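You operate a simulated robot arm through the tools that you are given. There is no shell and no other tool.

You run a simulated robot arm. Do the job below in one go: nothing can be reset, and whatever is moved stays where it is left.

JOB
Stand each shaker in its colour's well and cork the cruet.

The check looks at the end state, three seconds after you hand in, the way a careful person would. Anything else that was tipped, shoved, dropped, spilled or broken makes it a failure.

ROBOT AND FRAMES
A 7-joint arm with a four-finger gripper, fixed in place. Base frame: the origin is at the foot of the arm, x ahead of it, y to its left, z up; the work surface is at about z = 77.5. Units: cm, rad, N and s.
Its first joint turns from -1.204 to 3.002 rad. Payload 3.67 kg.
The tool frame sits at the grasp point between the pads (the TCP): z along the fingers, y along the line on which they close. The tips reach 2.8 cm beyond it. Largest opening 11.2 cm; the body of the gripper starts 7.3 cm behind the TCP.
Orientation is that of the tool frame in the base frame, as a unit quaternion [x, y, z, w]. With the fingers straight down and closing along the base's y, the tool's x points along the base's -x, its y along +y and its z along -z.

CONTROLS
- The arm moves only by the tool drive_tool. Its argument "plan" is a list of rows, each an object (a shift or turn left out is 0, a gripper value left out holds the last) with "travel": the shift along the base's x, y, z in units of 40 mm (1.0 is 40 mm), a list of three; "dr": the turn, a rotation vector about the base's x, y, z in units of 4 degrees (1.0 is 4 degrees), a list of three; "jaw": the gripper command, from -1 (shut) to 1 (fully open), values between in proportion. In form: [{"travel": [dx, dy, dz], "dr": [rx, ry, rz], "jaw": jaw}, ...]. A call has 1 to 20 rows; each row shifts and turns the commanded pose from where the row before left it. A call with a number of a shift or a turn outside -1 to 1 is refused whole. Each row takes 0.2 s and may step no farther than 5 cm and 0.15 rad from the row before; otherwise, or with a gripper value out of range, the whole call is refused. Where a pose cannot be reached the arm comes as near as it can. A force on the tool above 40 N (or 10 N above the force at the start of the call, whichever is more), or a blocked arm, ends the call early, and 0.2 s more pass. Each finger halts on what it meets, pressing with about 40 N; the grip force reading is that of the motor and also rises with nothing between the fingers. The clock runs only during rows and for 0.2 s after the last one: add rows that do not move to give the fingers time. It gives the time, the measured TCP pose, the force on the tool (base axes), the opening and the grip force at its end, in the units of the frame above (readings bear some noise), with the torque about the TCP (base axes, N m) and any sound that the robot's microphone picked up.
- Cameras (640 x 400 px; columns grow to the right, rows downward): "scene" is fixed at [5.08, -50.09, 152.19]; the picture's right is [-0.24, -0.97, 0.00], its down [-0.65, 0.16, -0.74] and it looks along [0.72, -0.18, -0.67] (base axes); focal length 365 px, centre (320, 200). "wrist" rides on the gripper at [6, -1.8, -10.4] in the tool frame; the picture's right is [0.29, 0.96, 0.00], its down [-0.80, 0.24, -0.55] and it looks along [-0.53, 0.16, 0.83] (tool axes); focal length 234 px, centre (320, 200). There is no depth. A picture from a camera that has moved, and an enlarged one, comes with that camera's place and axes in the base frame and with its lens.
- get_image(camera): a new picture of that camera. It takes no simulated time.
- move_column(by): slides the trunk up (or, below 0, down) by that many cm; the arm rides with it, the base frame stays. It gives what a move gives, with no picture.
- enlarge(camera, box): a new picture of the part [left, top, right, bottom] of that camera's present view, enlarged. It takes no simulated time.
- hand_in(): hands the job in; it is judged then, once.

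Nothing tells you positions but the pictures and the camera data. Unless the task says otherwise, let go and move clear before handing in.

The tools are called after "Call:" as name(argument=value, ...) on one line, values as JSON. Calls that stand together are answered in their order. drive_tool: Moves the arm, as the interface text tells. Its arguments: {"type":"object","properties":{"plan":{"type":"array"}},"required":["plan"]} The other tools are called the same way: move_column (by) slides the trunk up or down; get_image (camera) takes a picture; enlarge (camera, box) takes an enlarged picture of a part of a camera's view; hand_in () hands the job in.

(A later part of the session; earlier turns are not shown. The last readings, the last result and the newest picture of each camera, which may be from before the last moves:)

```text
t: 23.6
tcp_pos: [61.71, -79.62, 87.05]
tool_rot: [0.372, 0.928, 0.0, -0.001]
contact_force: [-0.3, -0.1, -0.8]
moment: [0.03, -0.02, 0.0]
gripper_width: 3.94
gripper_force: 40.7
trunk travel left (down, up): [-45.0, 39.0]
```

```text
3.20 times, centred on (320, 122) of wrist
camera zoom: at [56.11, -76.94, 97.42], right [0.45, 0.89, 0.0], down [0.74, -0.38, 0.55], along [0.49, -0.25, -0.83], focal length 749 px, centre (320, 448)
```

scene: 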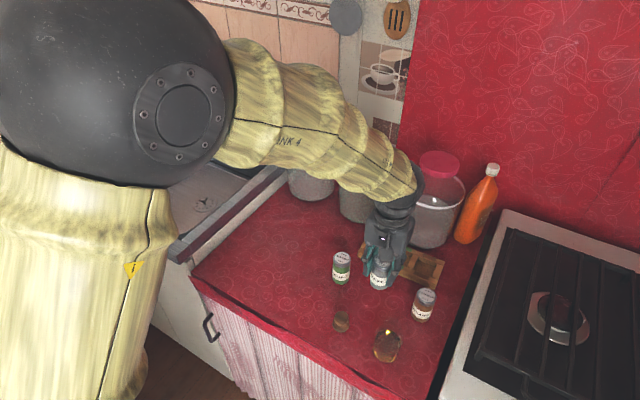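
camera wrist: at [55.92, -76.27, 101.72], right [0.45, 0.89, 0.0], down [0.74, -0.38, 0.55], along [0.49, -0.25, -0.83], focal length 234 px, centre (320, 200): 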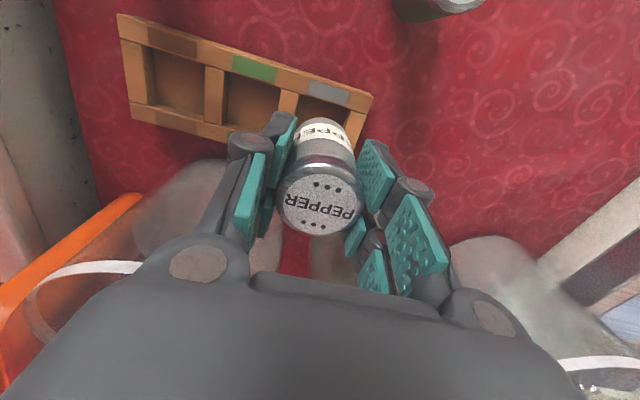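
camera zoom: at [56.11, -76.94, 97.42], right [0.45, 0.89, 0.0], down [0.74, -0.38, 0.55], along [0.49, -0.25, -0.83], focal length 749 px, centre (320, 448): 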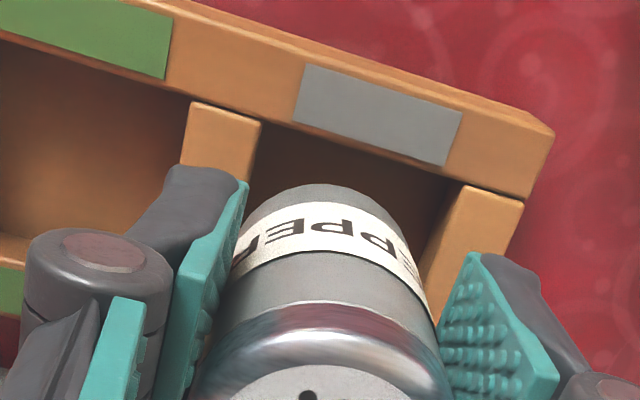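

The move overshot slightly; the shaker now needs about 2.8 mm back in +y. I'll correct that, then lower gently into the well.

Call:
drive_tool(plan=[{"travel": [0, 0.07, 0], "jaw": -0.5}, {}, {}, {}])

Call:
enlarge(camera="wrist", box=[220, 60, 420, 185])

```text
t: 24.6
tcp_pos: [61.71, -79.41, 86.89]
tool_rot: [0.372, 0.928, 0.0, 0.0]
contact_force: [0.4, -0.6, -0.7]
moment: [0.03, -0.04, -0.01]
gripper_width: 3.93
gripper_force: 40.1
trunk travel left (down, up): [-45.0, 39.0]
```

```text
3.20 times, centred on (320, 122) of wrist
camera zoom: at [56.14, -76.62, 97.43], right [0.45, 0.89, 0.0], down [0.74, -0.38, 0.55], along [0.49, -0.25, -0.83], focal length 749 px, centre (320, 448)
```

zoom: 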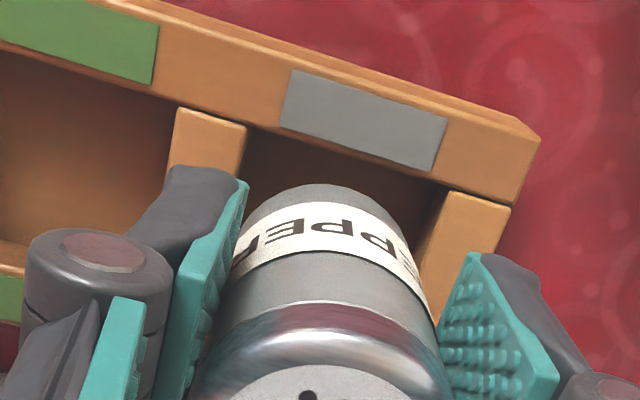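

The shaker is now centred over the well to within a millimetre or so. Lowering it in.

Call:
drive_tool(plan=[{"travel": [0, 0, -0.2], "jaw": -0.5}, {"travel": [0, 0, -0.2]}, {"travel": [0, 0, -0.15]}, {"travel": [0, 0, -0.05]}, {"travel": [0, 0, -0.05]}, {}])

```text
t: 26.0
tcp_pos: [61.62, -79.36, 84.36]
tool_rot: [0.372, 0.928, 0.0, 0.0]
contact_force: [-0.6, -3.7, 9.3]
moment: [-0.15, 0.03, 0.05]
gripper_width: 3.94
gripper_force: 40.3
trunk travel left (down, up): [-45.0, 39.0]
```

Call:
enlarge(camera="scene", box=[340, 200, 468, 280])

Call:
enlarge(camera="wrist", box=[220, 60, 420, 185])

```text
5.00 times, centred on (404, 240) of scene
camera zoom: at [5.08, -50.09, 152.19], right [-0.24, -0.97, 0.0], down [-0.65, 0.16, -0.74], along [0.72, -0.18, -0.67], focal length 1824 px, centre (-100, 0)
```

zoom: 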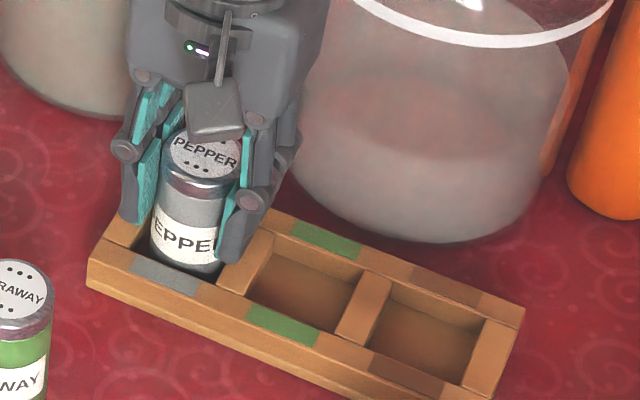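

```text
3.20 times, centred on (320, 122) of wrist
camera zoom: at [56.04, -76.64, 94.96], right [0.45, 0.89, 0.0], down [0.74, -0.38, 0.56], along [0.49, -0.25, -0.83], focal length 749 px, centre (320, 448)
```

zoom: 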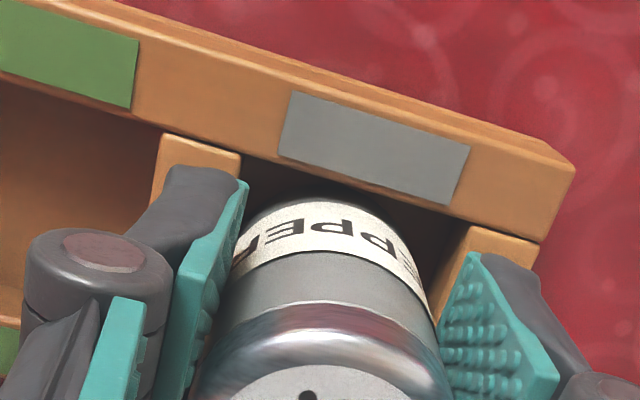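

Pepper is seated in the grey well with floor contact. I'll open slightly and rise clear, then go hover above caraway.

Call:
drive_tool(plan=[{"jaw": -0.3}, {"jaw": -0.1}, {"jaw": -0.1}, {"travel": [0, 0, 0.3]}, {"travel": [0, 0, 0.6]}, {"travel": [0, 0, 0.8]}, {"travel": [0, 0, 0.8]}, {"travel": [-0.2, 0.3, 0.3]}, {"travel": [-0.3, 0.65, 0]}, {"travel": [-0.3, 0.65, 0], "jaw": 0.25}, {"travel": [-0.3, 0.65, 0]}, {"travel": [-0.3, 0.6, 0]}, {}, {}])

Call:
get_image(camera="wrist")

Call:
enlarge(camera="scene", box=[320, 220, 480, 320])

```text
t: 29.0
tcp_pos: [56.07, -67.99, 95.72]
tool_rot: [0.372, 0.928, 0.0, 0.0]
contact_force: [-0.1, 0.9, 0.4]
moment: [-0.01, 0.04, -0.02]
gripper_width: 6.98
gripper_force: 0.0
trunk travel left (down, up): [-45.0, 39.0]
```

```text
taken
camera wrist: at [50.44, -65.24, 106.05], right [0.45, 0.89, 0.0], down [0.74, -0.38, 0.55], along [0.49, -0.25, -0.83], focal length 234 px, centre (320, 200)
```

wrist: 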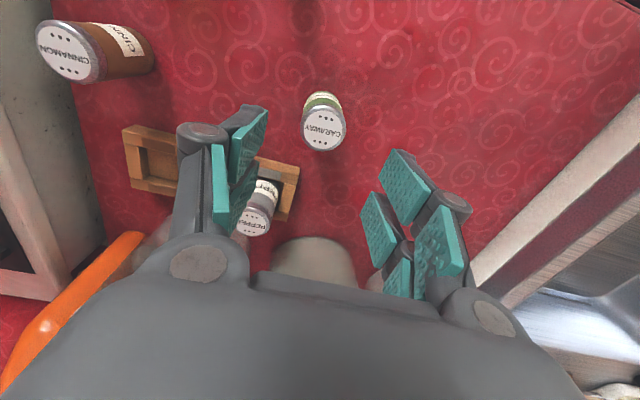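

```text
4.00 times, centred on (400, 270) of scene
camera zoom: at [5.08, -50.09, 152.19], right [-0.24, -0.97, 0.0], down [-0.65, 0.16, -0.74], along [0.72, -0.18, -0.67], focal length 1459 px, centre (0, -80)
```

zoom: 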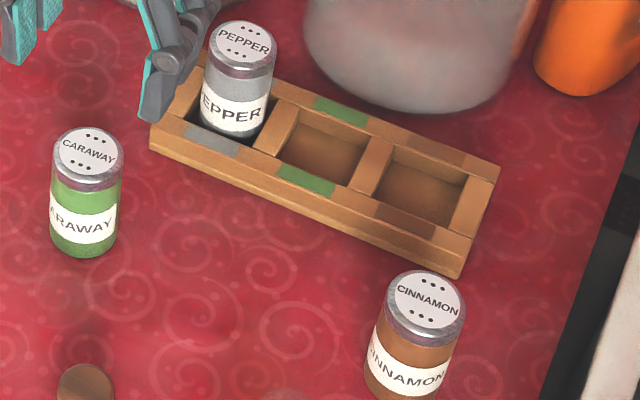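

Pepper stands upright in its well and the rack hasn't moved. Now I'll measure caraway under the gripper.

Call:
enlarge(camera="wrist", box=[240, 70, 400, 170])

```text
4.00 times, centred on (320, 120) of wrist
camera zoom: at [50.44, -65.24, 106.05], right [0.45, 0.89, 0.0], down [0.74, -0.38, 0.55], along [0.49, -0.25, -0.83], focal length 937 px, centre (320, 520)
```

zoom: 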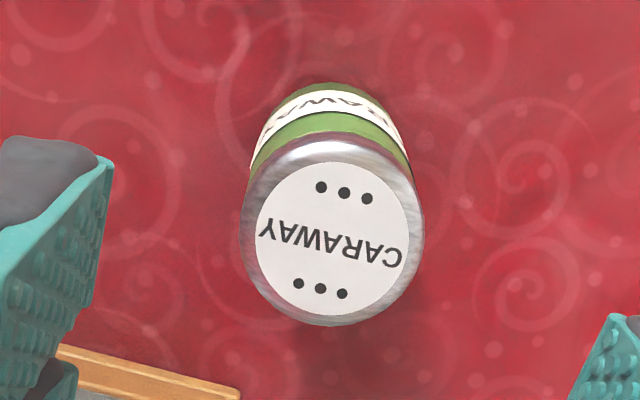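

Call:
drive_tool(plan=[{"travel": [0.028, 0.058, 0], "jaw": 0.25}, {"travel": [0, 0, -0.606]}, {"travel": [0, 0, -0.606]}, {"travel": [0, 0, -0.606]}, {"travel": [0, 0, -0.606]}, {"travel": [0, 0, -0.606]}, {}, {"jaw": 0}, {"jaw": -0.15}, {"jaw": -0.3}, {"jaw": -0.5}, {"jaw": -0.5}, {"jaw": -0.5}])

```text
t: 31.8
tcp_pos: [56.09, -67.69, 83.46]
tool_rot: [0.372, 0.928, 0.0, -0.001]
contact_force: [-0.1, -0.5, -0.3]
moment: [0.01, -0.03, 0.04]
gripper_width: 3.99
gripper_force: 39.8
trunk travel left (down, up): [-45.0, 39.0]
```

Gripped. Lifting 10 cm so it clears the seated pepper, then checking the in-hand offset.

Call:
drive_tool(plan=[{"travel": [0, 0, 0.3], "jaw": -0.5}, {"travel": [0, 0, 0.6]}, {"travel": [0, 0, 0.6]}, {"travel": [0, 0, 0.6]}, {"travel": [0, 0, 0.5]}, {}, {}])

Call:
enlarge(camera="wrist", box=[240, 130, 400, 230])

Call:
enlarge(camera="wrist", box=[220, 60, 420, 185])

```text
t: 33.4
tcp_pos: [55.97, -67.61, 93.95]
tool_rot: [0.372, 0.928, 0.0, -0.001]
contact_force: [0.3, -0.4, -0.3]
moment: [0.01, 0.04, 0.0]
gripper_width: 3.97
gripper_force: 39.8
trunk travel left (down, up): [-45.0, 39.0]
```

```text
4.00 times, centred on (320, 180) of wrist
camera zoom: at [50.39, -64.74, 104.37], right [0.45, 0.89, 0.0], down [0.74, -0.38, 0.55], along [0.49, -0.25, -0.83], focal length 937 px, centre (320, 280)
```

zoom: 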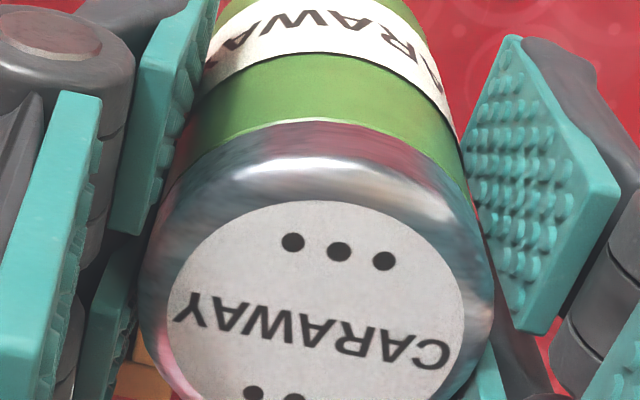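

```text
3.20 times, centred on (320, 122) of wrist
camera zoom: at [50.39, -64.74, 104.37], right [0.45, 0.89, 0.0], down [0.74, -0.38, 0.55], along [0.49, -0.25, -0.83], focal length 749 px, centre (320, 448)
```

zoom: 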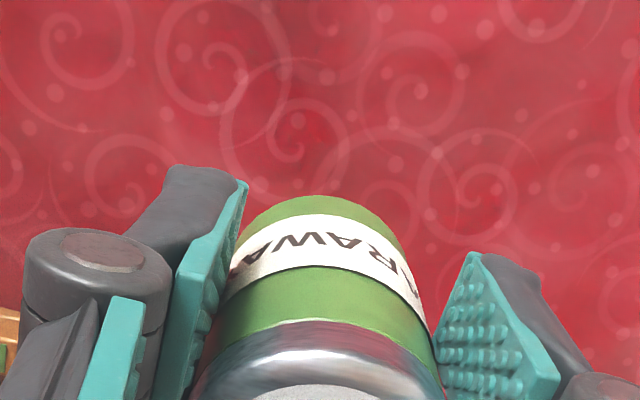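

In hand it is nearly centred. Moving over the green (caraway) well.

Call:
drive_tool(plan=[{"travel": [0.0475, -0.672, 0], "jaw": -0.5}, {"travel": [0.0475, -0.672, 0]}, {"travel": [0.0475, -0.672, 0]}, {"travel": [0.0475, -0.672, 0]}, {"travel": [0.0475, -0.672, 0]}, {"travel": [0.0475, -0.672, 0]}, {}, {}, {}])

Call:
enlarge(camera="wrist", box=[220, 60, 420, 185])

Call:
enlarge(camera="scene", box=[340, 190, 468, 270])

```text
t: 35.4
tcp_pos: [57.1, -84.04, 94.0]
tool_rot: [0.372, 0.928, 0.001, 0.0]
contact_force: [0.4, 0.2, -1.6]
moment: [0.0, -0.09, 0.02]
gripper_width: 3.99
gripper_force: 40.3
trunk travel left (down, up): [-45.0, 39.0]
```

```text
3.20 times, centred on (320, 122) of wrist
camera zoom: at [51.57, -81.28, 104.42], right [0.45, 0.89, 0.0], down [0.74, -0.38, 0.55], along [0.49, -0.25, -0.83], focal length 749 px, centre (320, 448)
```

zoom: 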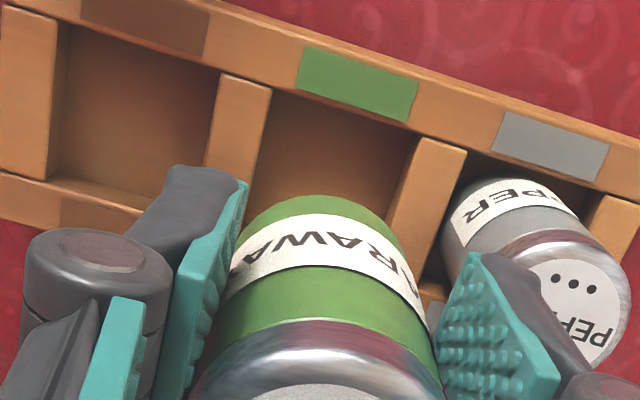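

```text
5.00 times, centred on (404, 230) of scene
camera zoom: at [5.08, -50.09, 152.19], right [-0.24, -0.97, 0.0], down [-0.65, 0.16, -0.74], along [0.72, -0.18, -0.67], focal length 1824 px, centre (-100, 50)
```

zoom: 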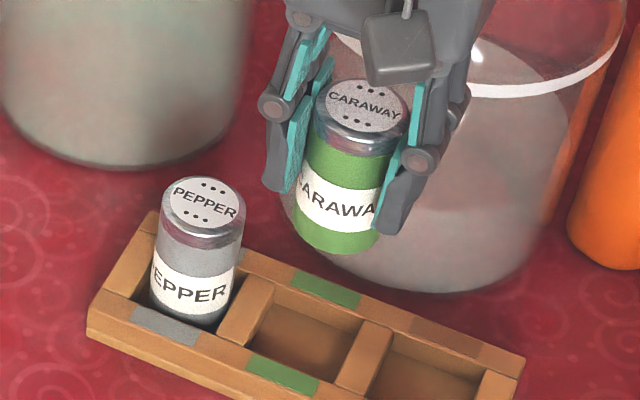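

Call:
drive_tool(plan=[{"travel": [0.012, 0.023, 0], "jaw": -0.5}, {"travel": [0, 0, -0.44]}, {"travel": [0, 0, -0.44]}, {"travel": [0, 0, -0.44]}, {"travel": [0, 0, -0.4]}, {}, {}, {}])

Call:
enlarge(camera="wrist", box=[220, 60, 420, 185])

Call:
enlarge(camera="scene", box=[340, 200, 468, 280])

```text
t: 37.2
tcp_pos: [57.37, -83.81, 87.01]
tool_rot: [0.372, 0.928, 0.001, 0.0]
contact_force: [-0.3, -0.2, -1.2]
moment: [0.0, 0.02, 0.01]
gripper_width: 3.95
gripper_force: 40.1
trunk travel left (down, up): [-45.0, 39.0]
```

```text
3.20 times, centred on (320, 122) of wrist
camera zoom: at [51.77, -81.09, 97.4], right [0.45, 0.89, 0.0], down [0.74, -0.38, 0.55], along [0.49, -0.25, -0.83], focal length 749 px, centre (320, 448)
```

zoom: 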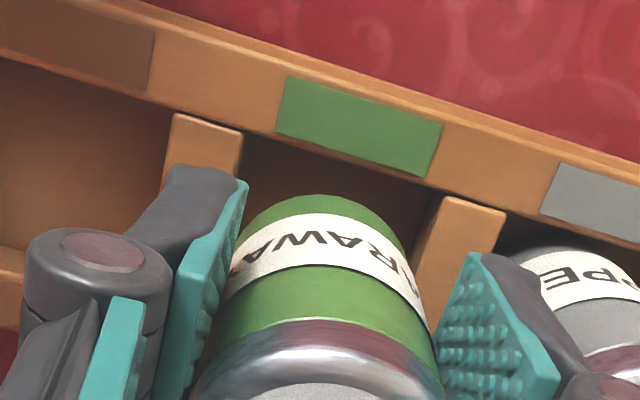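

```text
5.00 times, centred on (404, 240) of scene
camera zoom: at [5.08, -50.09, 152.19], right [-0.24, -0.97, 0.0], down [-0.65, 0.16, -0.74], along [0.72, -0.18, -0.67], focal length 1824 px, centre (-100, 0)
```

zoom: 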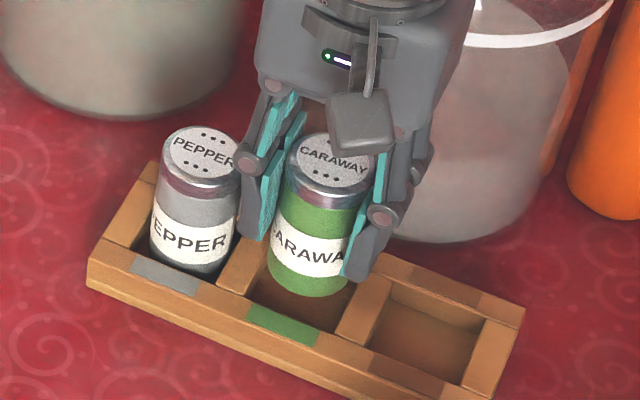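

Call:
drive_tool(plan=[{"travel": [-0.032, -0.015, 0], "jaw": -0.5}, {}, {"travel": [0, 0, -0.2]}, {"travel": [0, 0, -0.2]}, {"travel": [0, 0, -0.18]}, {"travel": [0, 0, -0.06]}, {"travel": [0, 0, -0.05]}, {}])

Call:
enlarge(camera="scene", box=[340, 200, 468, 280])

Call:
enlarge(camera="wrist", box=[220, 60, 460, 210])

```text
t: 39.0
tcp_pos: [57.29, -83.86, 84.23]
tool_rot: [0.373, 0.928, 0.0, 0.001]
contact_force: [1.8, -4.6, 10.4]
moment: [-0.23, -0.11, -0.04]
gripper_width: 3.96
gripper_force: 40.2
trunk travel left (down, up): [-45.0, 39.0]
```

```text
5.00 times, centred on (404, 240) of scene
camera zoom: at [5.08, -50.09, 152.19], right [-0.24, -0.97, 0.0], down [-0.65, 0.16, -0.74], along [0.72, -0.18, -0.67], focal length 1824 px, centre (-100, 0)
```

zoom: 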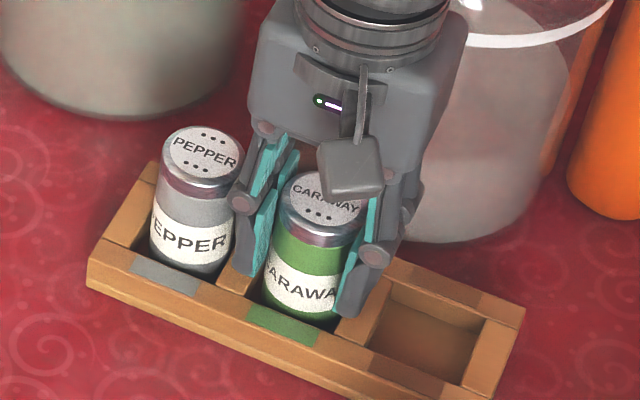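

```text
2.67 times, centred on (340, 135) of wrist
camera zoom: at [51.66, -81.07, 94.76], right [0.45, 0.89, 0.0], down [0.74, -0.38, 0.56], along [0.5, -0.25, -0.83], focal length 624 px, centre (267, 373)
```

zoom: 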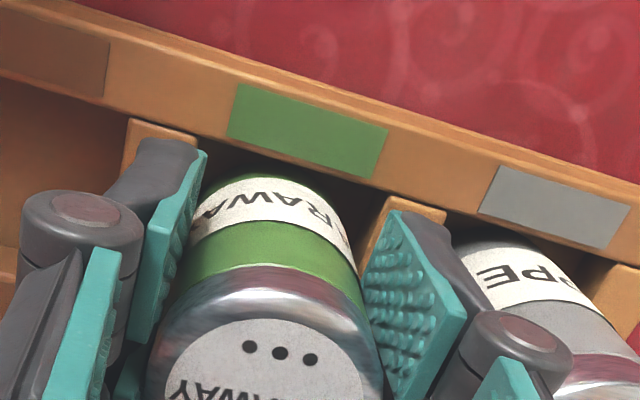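

Caraway is seated. The finger sits close to pepper's cap, so I'll open only to 4.5 cm and rise slowly.

Call:
drive_tool(plan=[{"jaw": -0.25}, {"jaw": -0.2}, {"jaw": -0.2}, {"travel": [0, 0, 0.1]}, {"travel": [0, 0, 0.1]}, {"travel": [0, 0, 0.15]}, {}])

Call:
enlarge(camera="scene", box=[340, 200, 468, 280])

```text
t: 40.6
tcp_pos: [57.19, -83.79, 85.44]
tool_rot: [0.372, 0.928, 0.0, -0.001]
contact_force: [0.1, -0.2, -0.8]
moment: [-0.04, 0.0, 0.01]
gripper_width: 4.47
gripper_force: 0.1
trunk travel left (down, up): [-45.0, 39.0]
```

```text
5.00 times, centred on (404, 240) of scene
camera zoom: at [5.08, -50.09, 152.19], right [-0.24, -0.97, 0.0], down [-0.65, 0.16, -0.74], along [0.72, -0.18, -0.67], focal length 1824 px, centre (-100, 0)
```

zoom: 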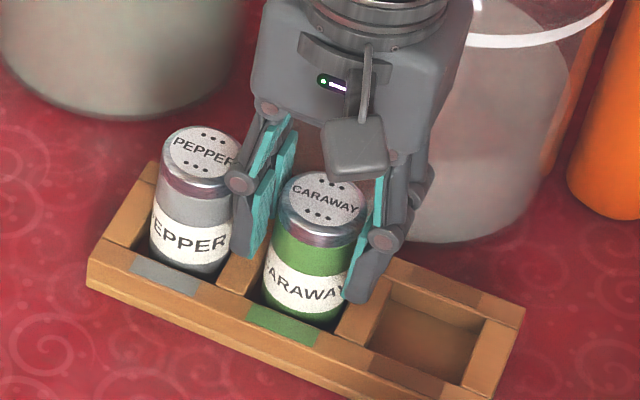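

Caraway stays put. Rising fully and moving to hover over cinnamon.

Call:
drive_tool(plan=[{"travel": [0, 0, 0.4]}, {"travel": [0, 0, 0.8]}, {"travel": [0, 0, 0.9]}, {"travel": [0, 0, 0.5]}, {"travel": [-0.65, 0.06, 0], "jaw": 0.25}, {"travel": [-0.65, 0.06, 0]}, {"travel": [-0.65, 0.06, 0]}, {"travel": [-0.65, 0.06, 0]}, {"travel": [-0.65, 0.06, 0]}, {"travel": [-0.55, 0.05, 0]}, {}, {}, {}])

Call:
get_image(camera="wrist")

Call:
enlarge(camera="wrist", box=[240, 70, 400, 170])

Call:
get_image(camera="scene")

```text
t: 43.4
tcp_pos: [41.87, -82.32, 96.25]
tool_rot: [0.373, 0.928, 0.0, 0.0]
contact_force: [-0.6, -0.6, -0.3]
moment: [-0.01, 0.01, 0.02]
gripper_width: 7.0
gripper_force: 0.1
trunk travel left (down, up): [-45.0, 39.0]
```

```text
taken
camera wrist: at [36.28, -79.7, 106.55], right [0.45, 0.89, 0.0], down [0.74, -0.38, 0.55], along [0.49, -0.25, -0.83], focal length 234 px, centre (320, 200)
```

wrist: 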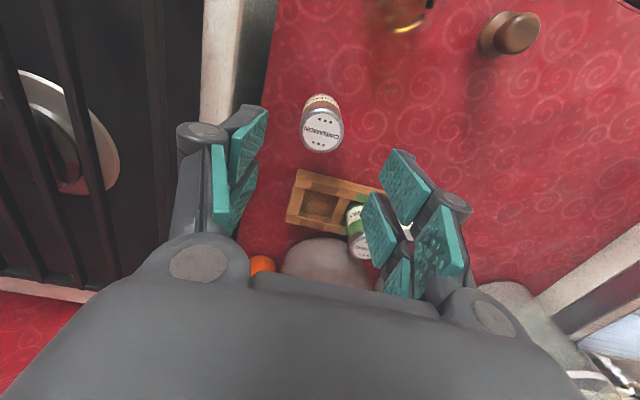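

```text
4.00 times, centred on (320, 120) of wrist
camera zoom: at [36.28, -79.7, 106.55], right [0.45, 0.89, 0.0], down [0.74, -0.38, 0.55], along [0.49, -0.25, -0.83], focal length 937 px, centre (320, 520)
```

zoom: 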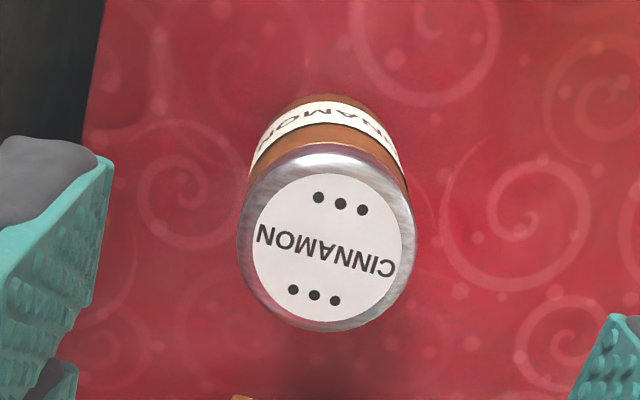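

```text
taken
```

scene: 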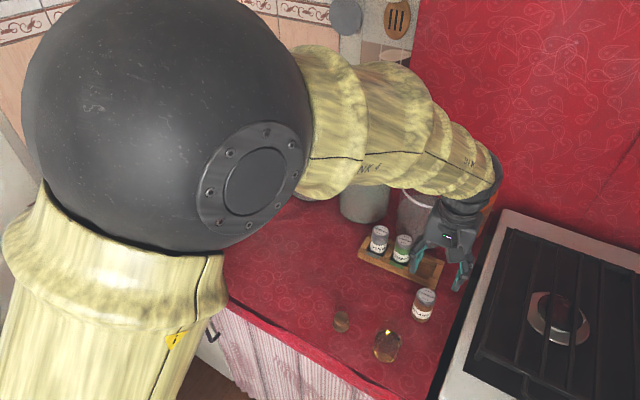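

Call:
drive_tool(plan=[{"travel": [0.104, 0, 0], "jaw": 0.25}, {"travel": [0, 0, -0.632]}, {"travel": [0, 0, -0.632]}, {"travel": [0, 0, -0.632]}, {"travel": [0, 0, -0.632]}, {"travel": [0, 0, -0.632]}, {}, {"jaw": 0}, {"jaw": -0.15}, {"jaw": -0.3}, {"jaw": -0.5}, {"jaw": -0.5}, {"jaw": -0.5}])

```text
t: 46.2
tcp_pos: [42.14, -82.47, 83.24]
tool_rot: [0.372, 0.928, 0.0, 0.0]
contact_force: [0.5, 0.6, -0.2]
moment: [0.01, 0.0, -0.03]
gripper_width: 3.94
gripper_force: 39.8
trunk travel left (down, up): [-45.0, 39.0]
```

Cinnamon gripped; lifting.

Call:
drive_tool(plan=[{"travel": [0, 0, 0.3], "jaw": -0.5}, {"travel": [0, 0, 0.6]}, {"travel": [0, 0, 0.6]}, {"travel": [0, 0, 0.6]}, {"travel": [0, 0, 0.5]}, {"travel": [0.66, -0.37, 0]}, {"travel": [0.66, -0.37, 0]}, {"travel": [0.66, -0.37, 0]}, {"travel": [0.68, -0.37, 0]}, {}, {}, {}])

Call:
enlarge(camera="wrist", box=[220, 60, 420, 185])

Call:
enlarge(camera="scene", box=[350, 190, 478, 270])

Call:
get_image(camera="wrist")

```text
t: 48.8
tcp_pos: [53.04, -88.31, 94.24]
tool_rot: [0.373, 0.928, -0.001, 0.0]
contact_force: [-0.1, 0.0, -0.2]
moment: [0.01, -0.03, -0.01]
gripper_width: 3.93
gripper_force: 39.9
trunk travel left (down, up): [-45.0, 39.0]
```

```text
3.20 times, centred on (320, 122) of wrist
camera zoom: at [47.42, -85.48, 104.63], right [0.45, 0.89, 0.0], down [0.74, -0.38, 0.55], along [0.49, -0.25, -0.83], focal length 749 px, centre (320, 448)
```

zoom: 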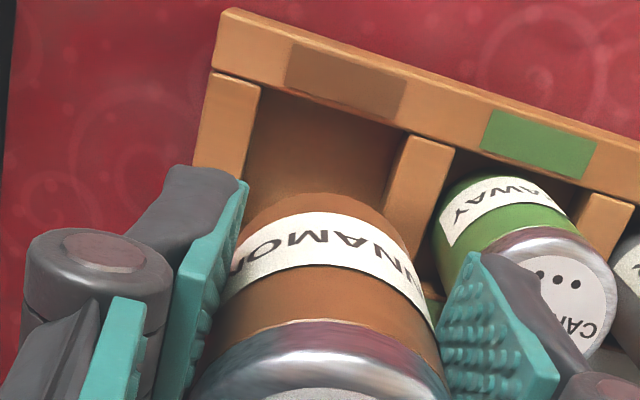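

```text
5.00 times, centred on (414, 230) of scene
camera zoom: at [5.08, -50.09, 152.19], right [-0.24, -0.97, 0.0], down [-0.65, 0.16, -0.74], along [0.72, -0.18, -0.67], focal length 1824 px, centre (-150, 50)
```

zoom: 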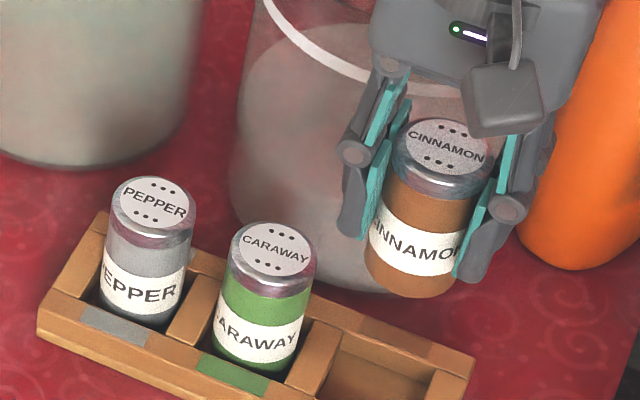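

```text
taken
camera wrist: at [47.42, -85.48, 104.63], right [0.45, 0.89, 0.0], down [0.74, -0.38, 0.55], along [0.49, -0.25, -0.83], focal length 234 px, centre (320, 200)
```

wrist: 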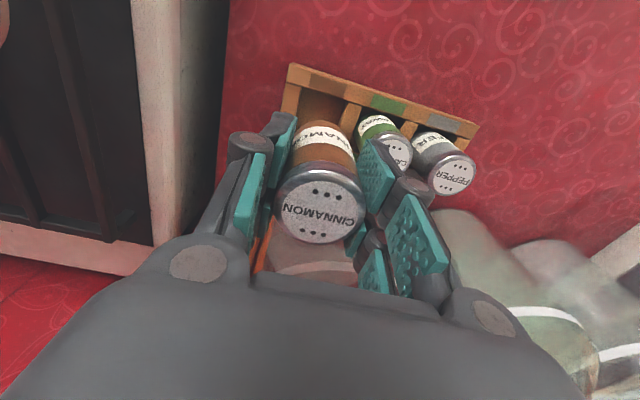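

Call:
drive_tool(plan=[{"travel": [-0.026, -0.05, 0], "jaw": -0.5}, {"travel": [0, 0, -0.44]}, {"travel": [0, 0, -0.44]}, {"travel": [0, 0, -0.44]}, {"travel": [0, 0, -0.4]}, {}, {}, {}])

Call:
enlarge(camera="wrist", box=[220, 60, 420, 185])

Call:
enlarge(camera="scene", box=[350, 200, 478, 280])

```text
t: 50.6
tcp_pos: [52.98, -88.55, 87.14]
tool_rot: [0.373, 0.928, 0.001, 0.0]
contact_force: [-0.1, 0.3, -0.5]
moment: [-0.01, -0.03, -0.01]
gripper_width: 3.93
gripper_force: 39.9
trunk travel left (down, up): [-45.0, 39.0]
```

```text
3.20 times, centred on (320, 122) of wrist
camera zoom: at [47.44, -85.76, 97.48], right [0.45, 0.89, 0.0], down [0.74, -0.38, 0.55], along [0.49, -0.25, -0.83], focal length 749 px, centre (320, 448)
```

zoom: 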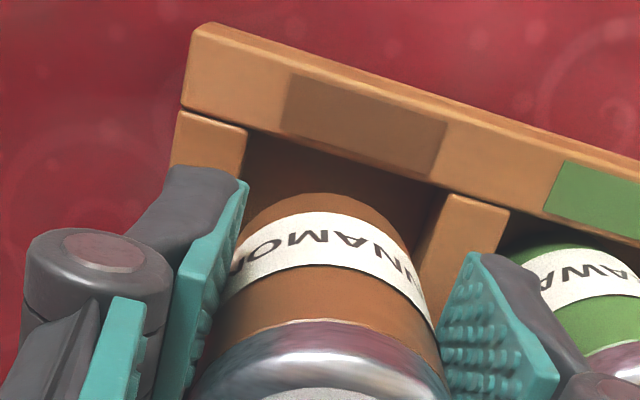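

```text
5.00 times, centred on (414, 240) of scene
camera zoom: at [5.08, -50.09, 152.19], right [-0.24, -0.97, 0.0], down [-0.65, 0.16, -0.74], along [0.72, -0.18, -0.67], focal length 1824 px, centre (-150, 0)
```

zoom: 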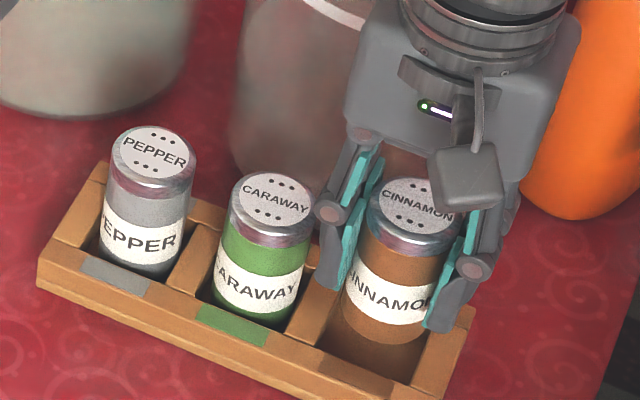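

Call:
drive_tool(plan=[{"travel": [-0.018, 0, 0], "jaw": -0.5}, {"travel": [0, 0, -0.2]}, {"travel": [0, 0, -0.2]}, {"travel": [0, 0, -0.2]}, {"travel": [0, 0, -0.07]}, {"travel": [0, 0, -0.05]}, {}])

Call:
enlarge(camera="scene", box=[350, 200, 478, 280])

```text
t: 52.2
tcp_pos: [52.99, -88.75, 83.98]
tool_rot: [0.372, 0.928, 0.0, 0.0]
contact_force: [-1.8, 0.3, -0.6]
moment: [0.01, 0.0, 0.0]
gripper_width: 3.92
gripper_force: 40.4
trunk travel left (down, up): [-45.0, 39.0]
```

```text
5.00 times, centred on (414, 240) of scene
camera zoom: at [5.08, -50.09, 152.19], right [-0.24, -0.97, 0.0], down [-0.65, 0.16, -0.74], along [0.72, -0.18, -0.67], focal length 1824 px, centre (-150, 0)
```

zoom: 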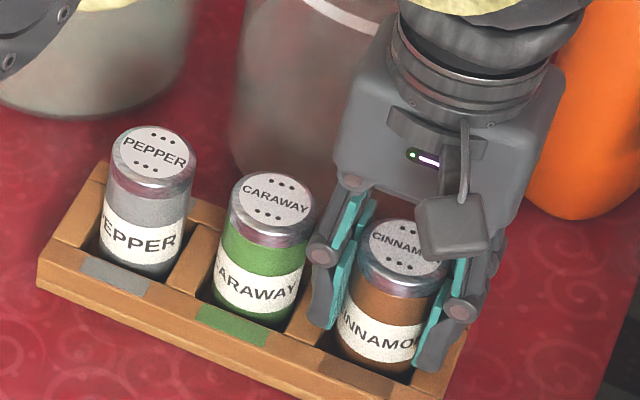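

In the well but not on the floor yet; a few small steps more.

Call:
drive_tool(plan=[{"travel": [0, 0, -0.03], "jaw": -0.5}, {"travel": [0, 0, -0.03]}, {}])

```text
t: 53.0
tcp_pos: [52.92, -88.6, 84.01]
tool_rot: [0.371, 0.929, 0.0, 0.0]
contact_force: [3.7, -4.8, 13.9]
moment: [-0.19, -0.17, -0.01]
gripper_width: 3.95
gripper_force: 40.5
trunk travel left (down, up): [-45.0, 39.0]
```

Floor contact. Opening a little, rising slowly, then checking.

Call:
drive_tool(plan=[{"jaw": -0.25}, {"jaw": -0.2}, {"jaw": -0.2}, {"travel": [0, 0, 0.1]}, {"travel": [0, 0, 0.15]}, {"travel": [0, 0, 0.3]}, {"travel": [0, 0, 0.6]}, {"travel": [0, 0, 0.8]}, {"travel": [0, 0, 0.8]}, {"travel": [0, 0, 0.3]}, {}])

Call:
enlarge(camera="scene", box=[340, 210, 468, 290])

```text
t: 55.4
tcp_pos: [52.98, -88.73, 95.69]
tool_rot: [0.372, 0.928, 0.002, -0.001]
contact_force: [0.0, -0.3, -0.2]
moment: [-0.03, -0.02, 0.03]
gripper_width: 4.49
gripper_force: 0.1
trunk travel left (down, up): [-45.0, 39.0]
```

```text
5.00 times, centred on (404, 250) of scene
camera zoom: at [5.08, -50.09, 152.19], right [-0.24, -0.97, 0.0], down [-0.65, 0.16, -0.74], along [0.72, -0.18, -0.67], focal length 1824 px, centre (-100, -50)
```

zoom: 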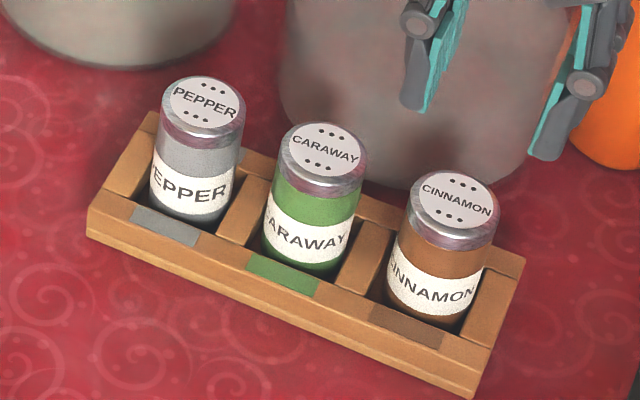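

All three shakers stand in their matching wells. Next I'll hover above the cruet to locate its rim.

Call:
drive_tool(plan=[{"travel": [-0.603, 0.597, 0.16]}, {"travel": [-0.603, 0.597, 0.16]}, {"travel": [-0.603, 0.597, 0.16], "jaw": 0}, {"travel": [-0.603, 0.597, 0.16]}, {"travel": [-0.603, 0.597, 0.16]}, {"travel": [-0.603, 0.597, 0.16]}, {"travel": [-0.603, 0.597, 0.16]}, {}, {}])

Call:
get_image(camera="wrist")

Call:
enlarge(camera="wrist", box=[270, 80, 370, 160])

```text
t: 57.4
tcp_pos: [35.95, -71.97, 100.27]
tool_rot: [0.372, 0.928, 0.0, 0.0]
contact_force: [0.4, 0.6, -0.1]
moment: [-0.01, -0.03, 0.01]
gripper_width: 5.61
gripper_force: 0.1
trunk travel left (down, up): [-45.0, 39.0]
```

```text
taken
camera wrist: at [30.42, -69.21, 110.75], right [0.45, 0.89, 0.0], down [0.74, -0.38, 0.55], along [0.49, -0.25, -0.83], focal length 234 px, centre (320, 200)
```

wrist: 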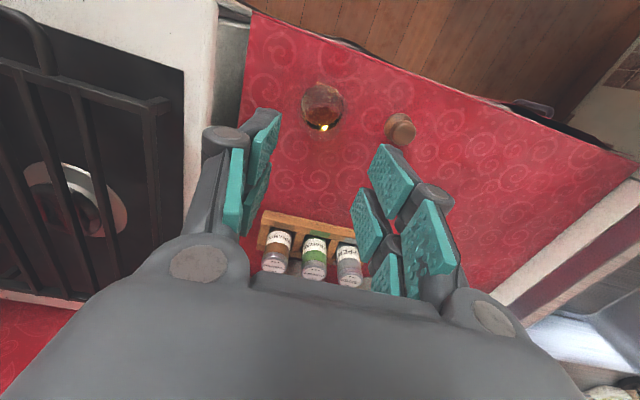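

```text
5.00 times, centred on (320, 120) of wrist
camera zoom: at [30.42, -69.21, 110.75], right [0.45, 0.89, 0.0], down [0.74, -0.38, 0.55], along [0.49, -0.25, -0.83], focal length 1171 px, centre (320, 600)
```

zoom: 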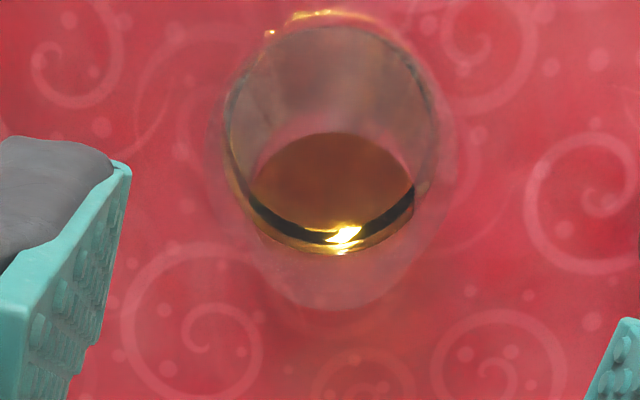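

Call:
enlarge(camera="wrist", box=[295, 80, 351, 150])

Call:
enlarge(camera="scene", box=[360, 300, 424, 364])

```text
5.71 times, centred on (323, 115) of wrist
camera zoom: at [30.42, -69.21, 110.75], right [0.45, 0.89, 0.0], down [0.74, -0.38, 0.55], along [0.49, -0.25, -0.83], focal length 1338 px, centre (303, 686)
```

zoom: 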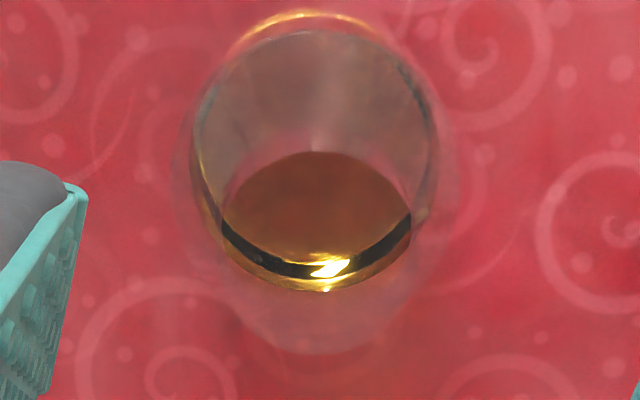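

```text
6.25 times, centred on (392, 332) of scene
camera zoom: at [5.08, -50.09, 152.19], right [-0.24, -0.97, 0.0], down [-0.65, 0.16, -0.74], along [0.72, -0.18, -0.67], focal length 2280 px, centre (-130, -625)
```

zoom: 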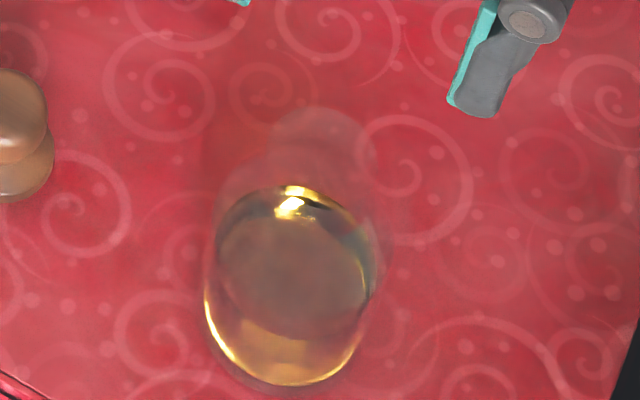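

The rim is centred about 2.5 mm along +tool-y from the TCP here, i.e. near (36.1,-71.75), z≈88.2. Now to the cork.

Call:
drive_tool(plan=[{"travel": [0.46, 0.49, -0.2]}, {"travel": [0.46, 0.49, -0.4]}, {"travel": [0.46, 0.49, -0.6]}, {"travel": [0.46, 0.49, -0.6]}, {}, {}, {}])

Call:
enlarge(camera="wrist", box=[240, 70, 400, 170])

Call:
get_image(camera="wrist")

```text
t: 59.0
tcp_pos: [43.39, -64.03, 93.04]
tool_rot: [0.372, 0.928, 0.0, 0.0]
contact_force: [0.1, 0.7, -0.2]
moment: [0.03, 0.0, -0.04]
gripper_width: 5.6
gripper_force: 0.1
trunk travel left (down, up): [-45.0, 39.0]
```

```text
4.00 times, centred on (320, 120) of wrist
camera zoom: at [37.9, -61.28, 103.6], right [0.45, 0.89, 0.0], down [0.74, -0.38, 0.55], along [0.49, -0.25, -0.83], focal length 937 px, centre (320, 520)
```

zoom: 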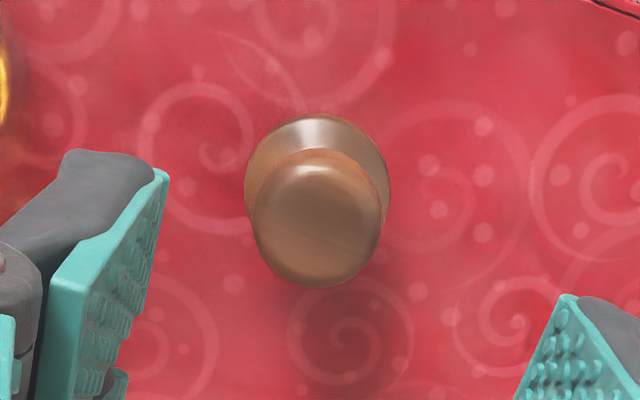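

```text
taken
camera wrist: at [37.9, -61.28, 103.6], right [0.45, 0.89, 0.0], down [0.74, -0.38, 0.55], along [0.49, -0.25, -0.83], focal length 234 px, centre (320, 200)
```

wrist: 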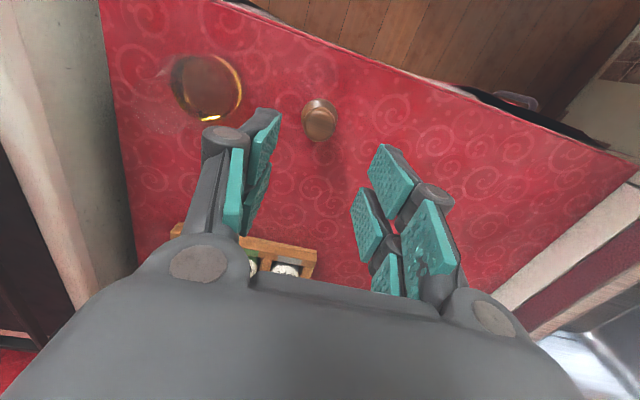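

The cork is directly below, 1–2 mm off. Its knob spans roughly z 81.1–82.4 with the flange top near 79.5, so I'll grip with fingertips at about 80.4.

Call:
drive_tool(plan=[{"travel": [-0.04, 0.012, 0], "jaw": 0}, {"travel": [0, 0, -0.6]}, {"travel": [0, 0, -0.6]}, {"travel": [0, 0, -0.6]}, {}, {}])

Call:
enlarge(camera="wrist", box=[240, 80, 400, 180])

Call:
enlarge(camera="scene", box=[300, 280, 396, 340])

```text
t: 60.4
tcp_pos: [43.32, -64.14, 86.16]
tool_rot: [0.373, 0.928, 0.0, 0.0]
contact_force: [0.1, 0.3, -0.1]
moment: [0.01, -0.04, 0.04]
gripper_width: 5.61
gripper_force: 0.1
trunk travel left (down, up): [-45.0, 39.0]
```

```text
4.00 times, centred on (320, 130) of wrist
camera zoom: at [37.77, -61.35, 96.59], right [0.45, 0.89, 0.0], down [0.74, -0.38, 0.55], along [0.49, -0.25, -0.83], focal length 937 px, centre (320, 480)
```

zoom: 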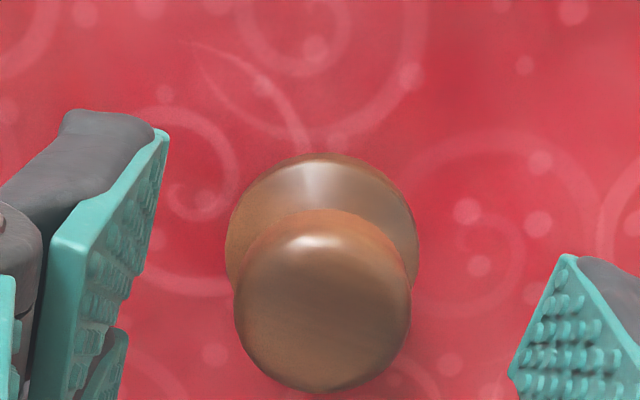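

```text
6.67 times, centred on (348, 310) of scene
camera zoom: at [5.08, -50.09, 152.19], right [-0.24, -0.97, 0.0], down [-0.65, 0.16, -0.74], along [0.72, -0.18, -0.67], focal length 2432 px, centre (133, -533)
```

zoom: 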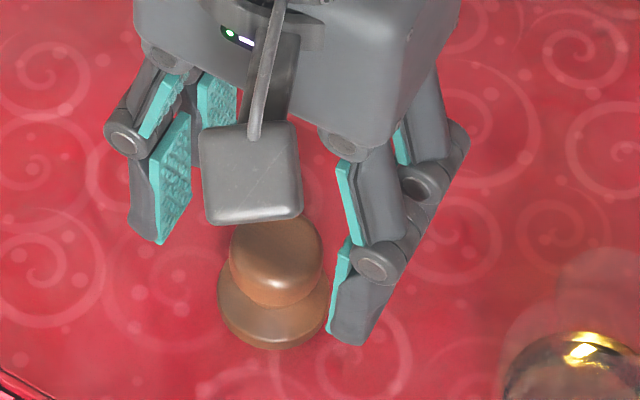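

Call:
drive_tool(plan=[{"travel": [-0.014, 0.03, 0], "jaw": 0}, {"travel": [0, 0, -0.37]}, {"travel": [0, 0, -0.37]}, {}, {"jaw": -0.2}, {"jaw": -0.35}, {"jaw": -0.45}, {"jaw": -0.6}, {"jaw": -0.6}, {"jaw": -0.6}])

Call:
enlarge(camera="wrist", box=[240, 100, 400, 200])

Call:
enlarge(camera="scene", box=[300, 280, 396, 340])

```text
t: 62.6
tcp_pos: [43.07, -63.99, 83.16]
tool_rot: [0.372, 0.928, 0.001, -0.001]
contact_force: [0.0, -0.2, -0.2]
moment: [0.0, -0.03, -0.01]
gripper_width: 2.64
gripper_force: 40.3
trunk travel left (down, up): [-45.0, 39.0]
```

```text
4.00 times, centred on (320, 150) of wrist
camera zoom: at [37.66, -61.24, 93.61], right [0.45, 0.89, 0.0], down [0.74, -0.38, 0.55], along [0.49, -0.25, -0.83], focal length 937 px, centre (320, 400)
```

zoom: 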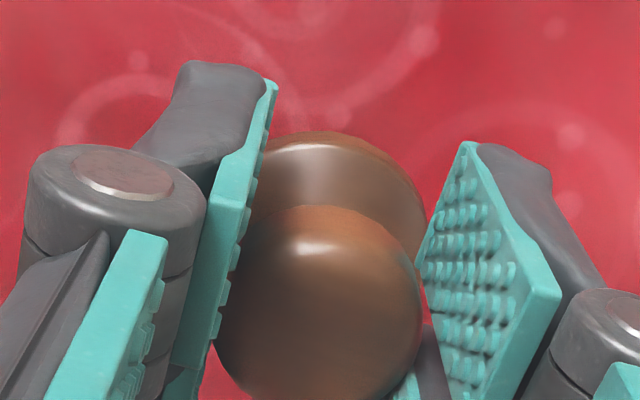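

```text
6.67 times, centred on (348, 310) of scene
camera zoom: at [5.08, -50.09, 152.19], right [-0.24, -0.97, 0.0], down [-0.65, 0.16, -0.74], along [0.72, -0.18, -0.67], focal length 2432 px, centre (133, -533)
```

zoom: 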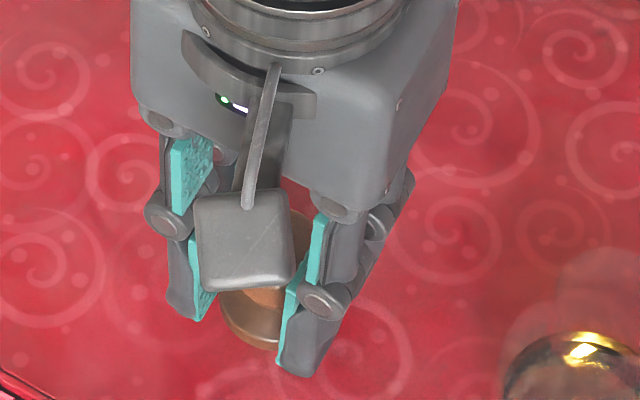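

Gripped on the knob, well centred. Lifting straight up to z≈98, then over the cruet.

Call:
drive_tool(plan=[{"travel": [0, 0, 0.3], "jaw": -0.6}, {"travel": [0, 0, 0.7]}, {"travel": [0, 0, 0.9]}, {"travel": [0, 0, 0.9]}, {"travel": [0, 0, 0.9]}, {"travel": [-0.44, -0.48, 0]}, {"travel": [-0.44, -0.48, 0]}, {"travel": [-0.44, -0.48, 0]}, {"travel": [-0.44, -0.5, 0]}, {}, {}, {}])

Call:
get_image(camera="wrist")

Call:
enlarge(camera="wrist", box=[240, 80, 400, 180])

Call:
enlarge(camera="scene", box=[340, 270, 436, 360])

```text
t: 65.2
tcp_pos: [35.83, -71.45, 97.92]
tool_rot: [0.372, 0.928, 0.0, 0.0]
contact_force: [0.3, 0.5, -1.1]
moment: [-0.03, 0.03, 0.0]
gripper_width: 2.63
gripper_force: 40.3
trunk travel left (down, up): [-45.0, 39.0]
```

```text
taken
camera wrist: at [30.43, -68.8, 108.52], right [0.45, 0.89, 0.0], down [0.74, -0.38, 0.55], along [0.49, -0.25, -0.83], focal length 234 px, centre (320, 200)
```

wrist: 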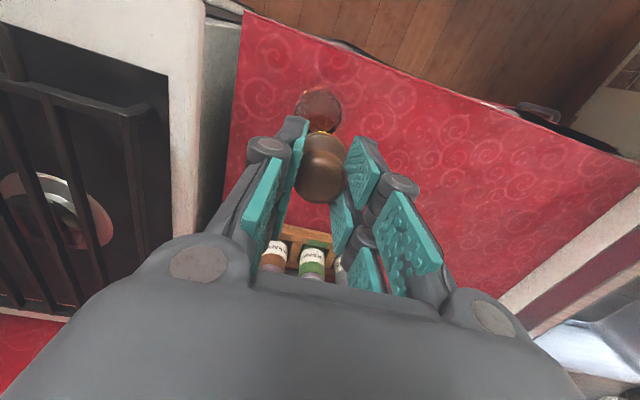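

```text
4.00 times, centred on (320, 130) of wrist
camera zoom: at [30.43, -68.8, 108.52], right [0.45, 0.89, 0.0], down [0.74, -0.38, 0.55], along [0.49, -0.25, -0.83], focal length 937 px, centre (320, 480)
```

zoom: 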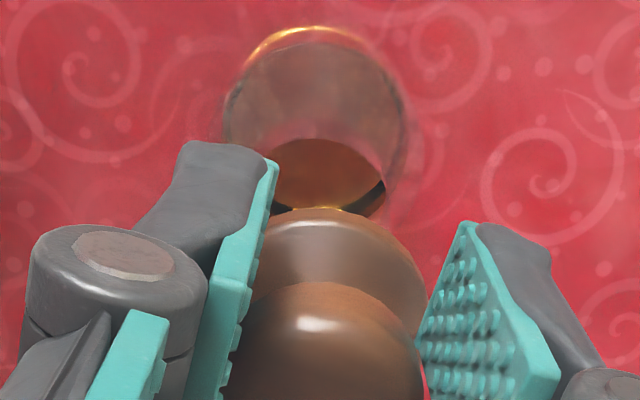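

```text
4.44 times, centred on (388, 315) of scene
camera zoom: at [5.08, -50.09, 152.19], right [-0.24, -0.97, 0.0], down [-0.65, 0.16, -0.74], along [0.72, -0.18, -0.67], focal length 1622 px, centre (18, -311)
```

zoom: 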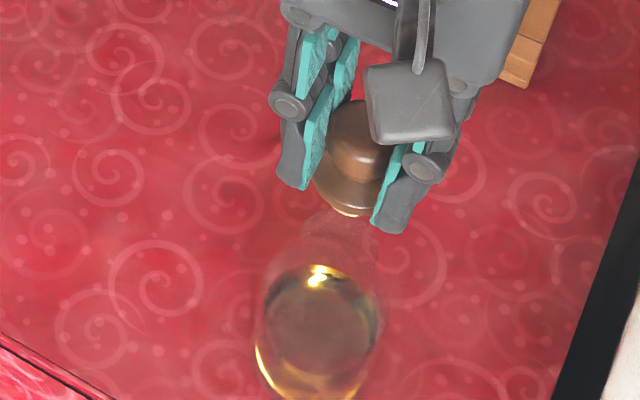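

Call:
enlarge(camera="wrist", box=[290, 80, 354, 140])

Call:
enlarge(camera="scene", box=[376, 290, 424, 340])

```text
6.67 times, centred on (322, 110) of wrist
camera zoom: at [30.43, -68.8, 108.52], right [0.45, 0.89, 0.0], down [0.74, -0.38, 0.55], along [0.49, -0.25, -0.83], focal length 1561 px, centre (307, 800)
```

zoom: 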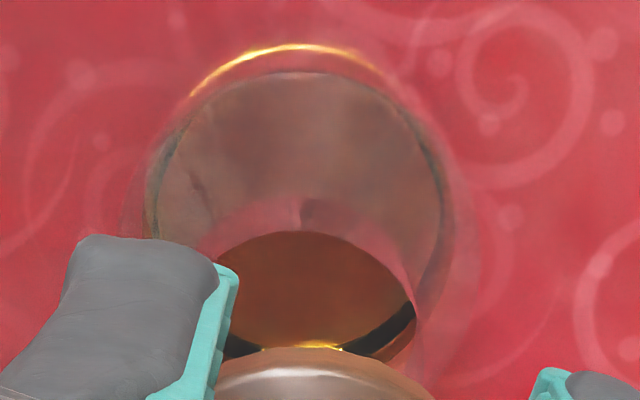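

```text
8.00 times, centred on (400, 315) of scene
camera zoom: at [5.08, -50.09, 152.19], right [-0.24, -0.97, 0.0], down [-0.65, 0.16, -0.74], along [0.72, -0.18, -0.67], focal length 2919 px, centre (-320, -720)
```

zoom: 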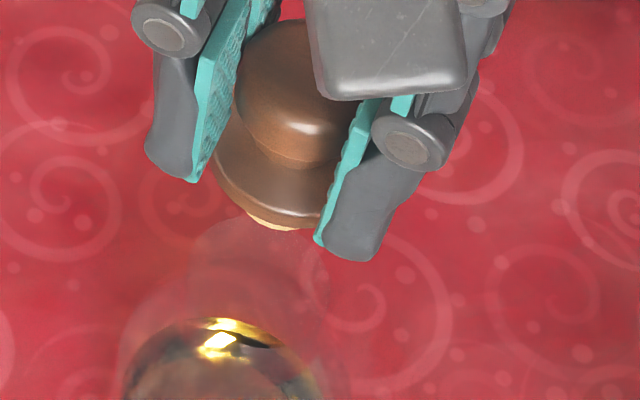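

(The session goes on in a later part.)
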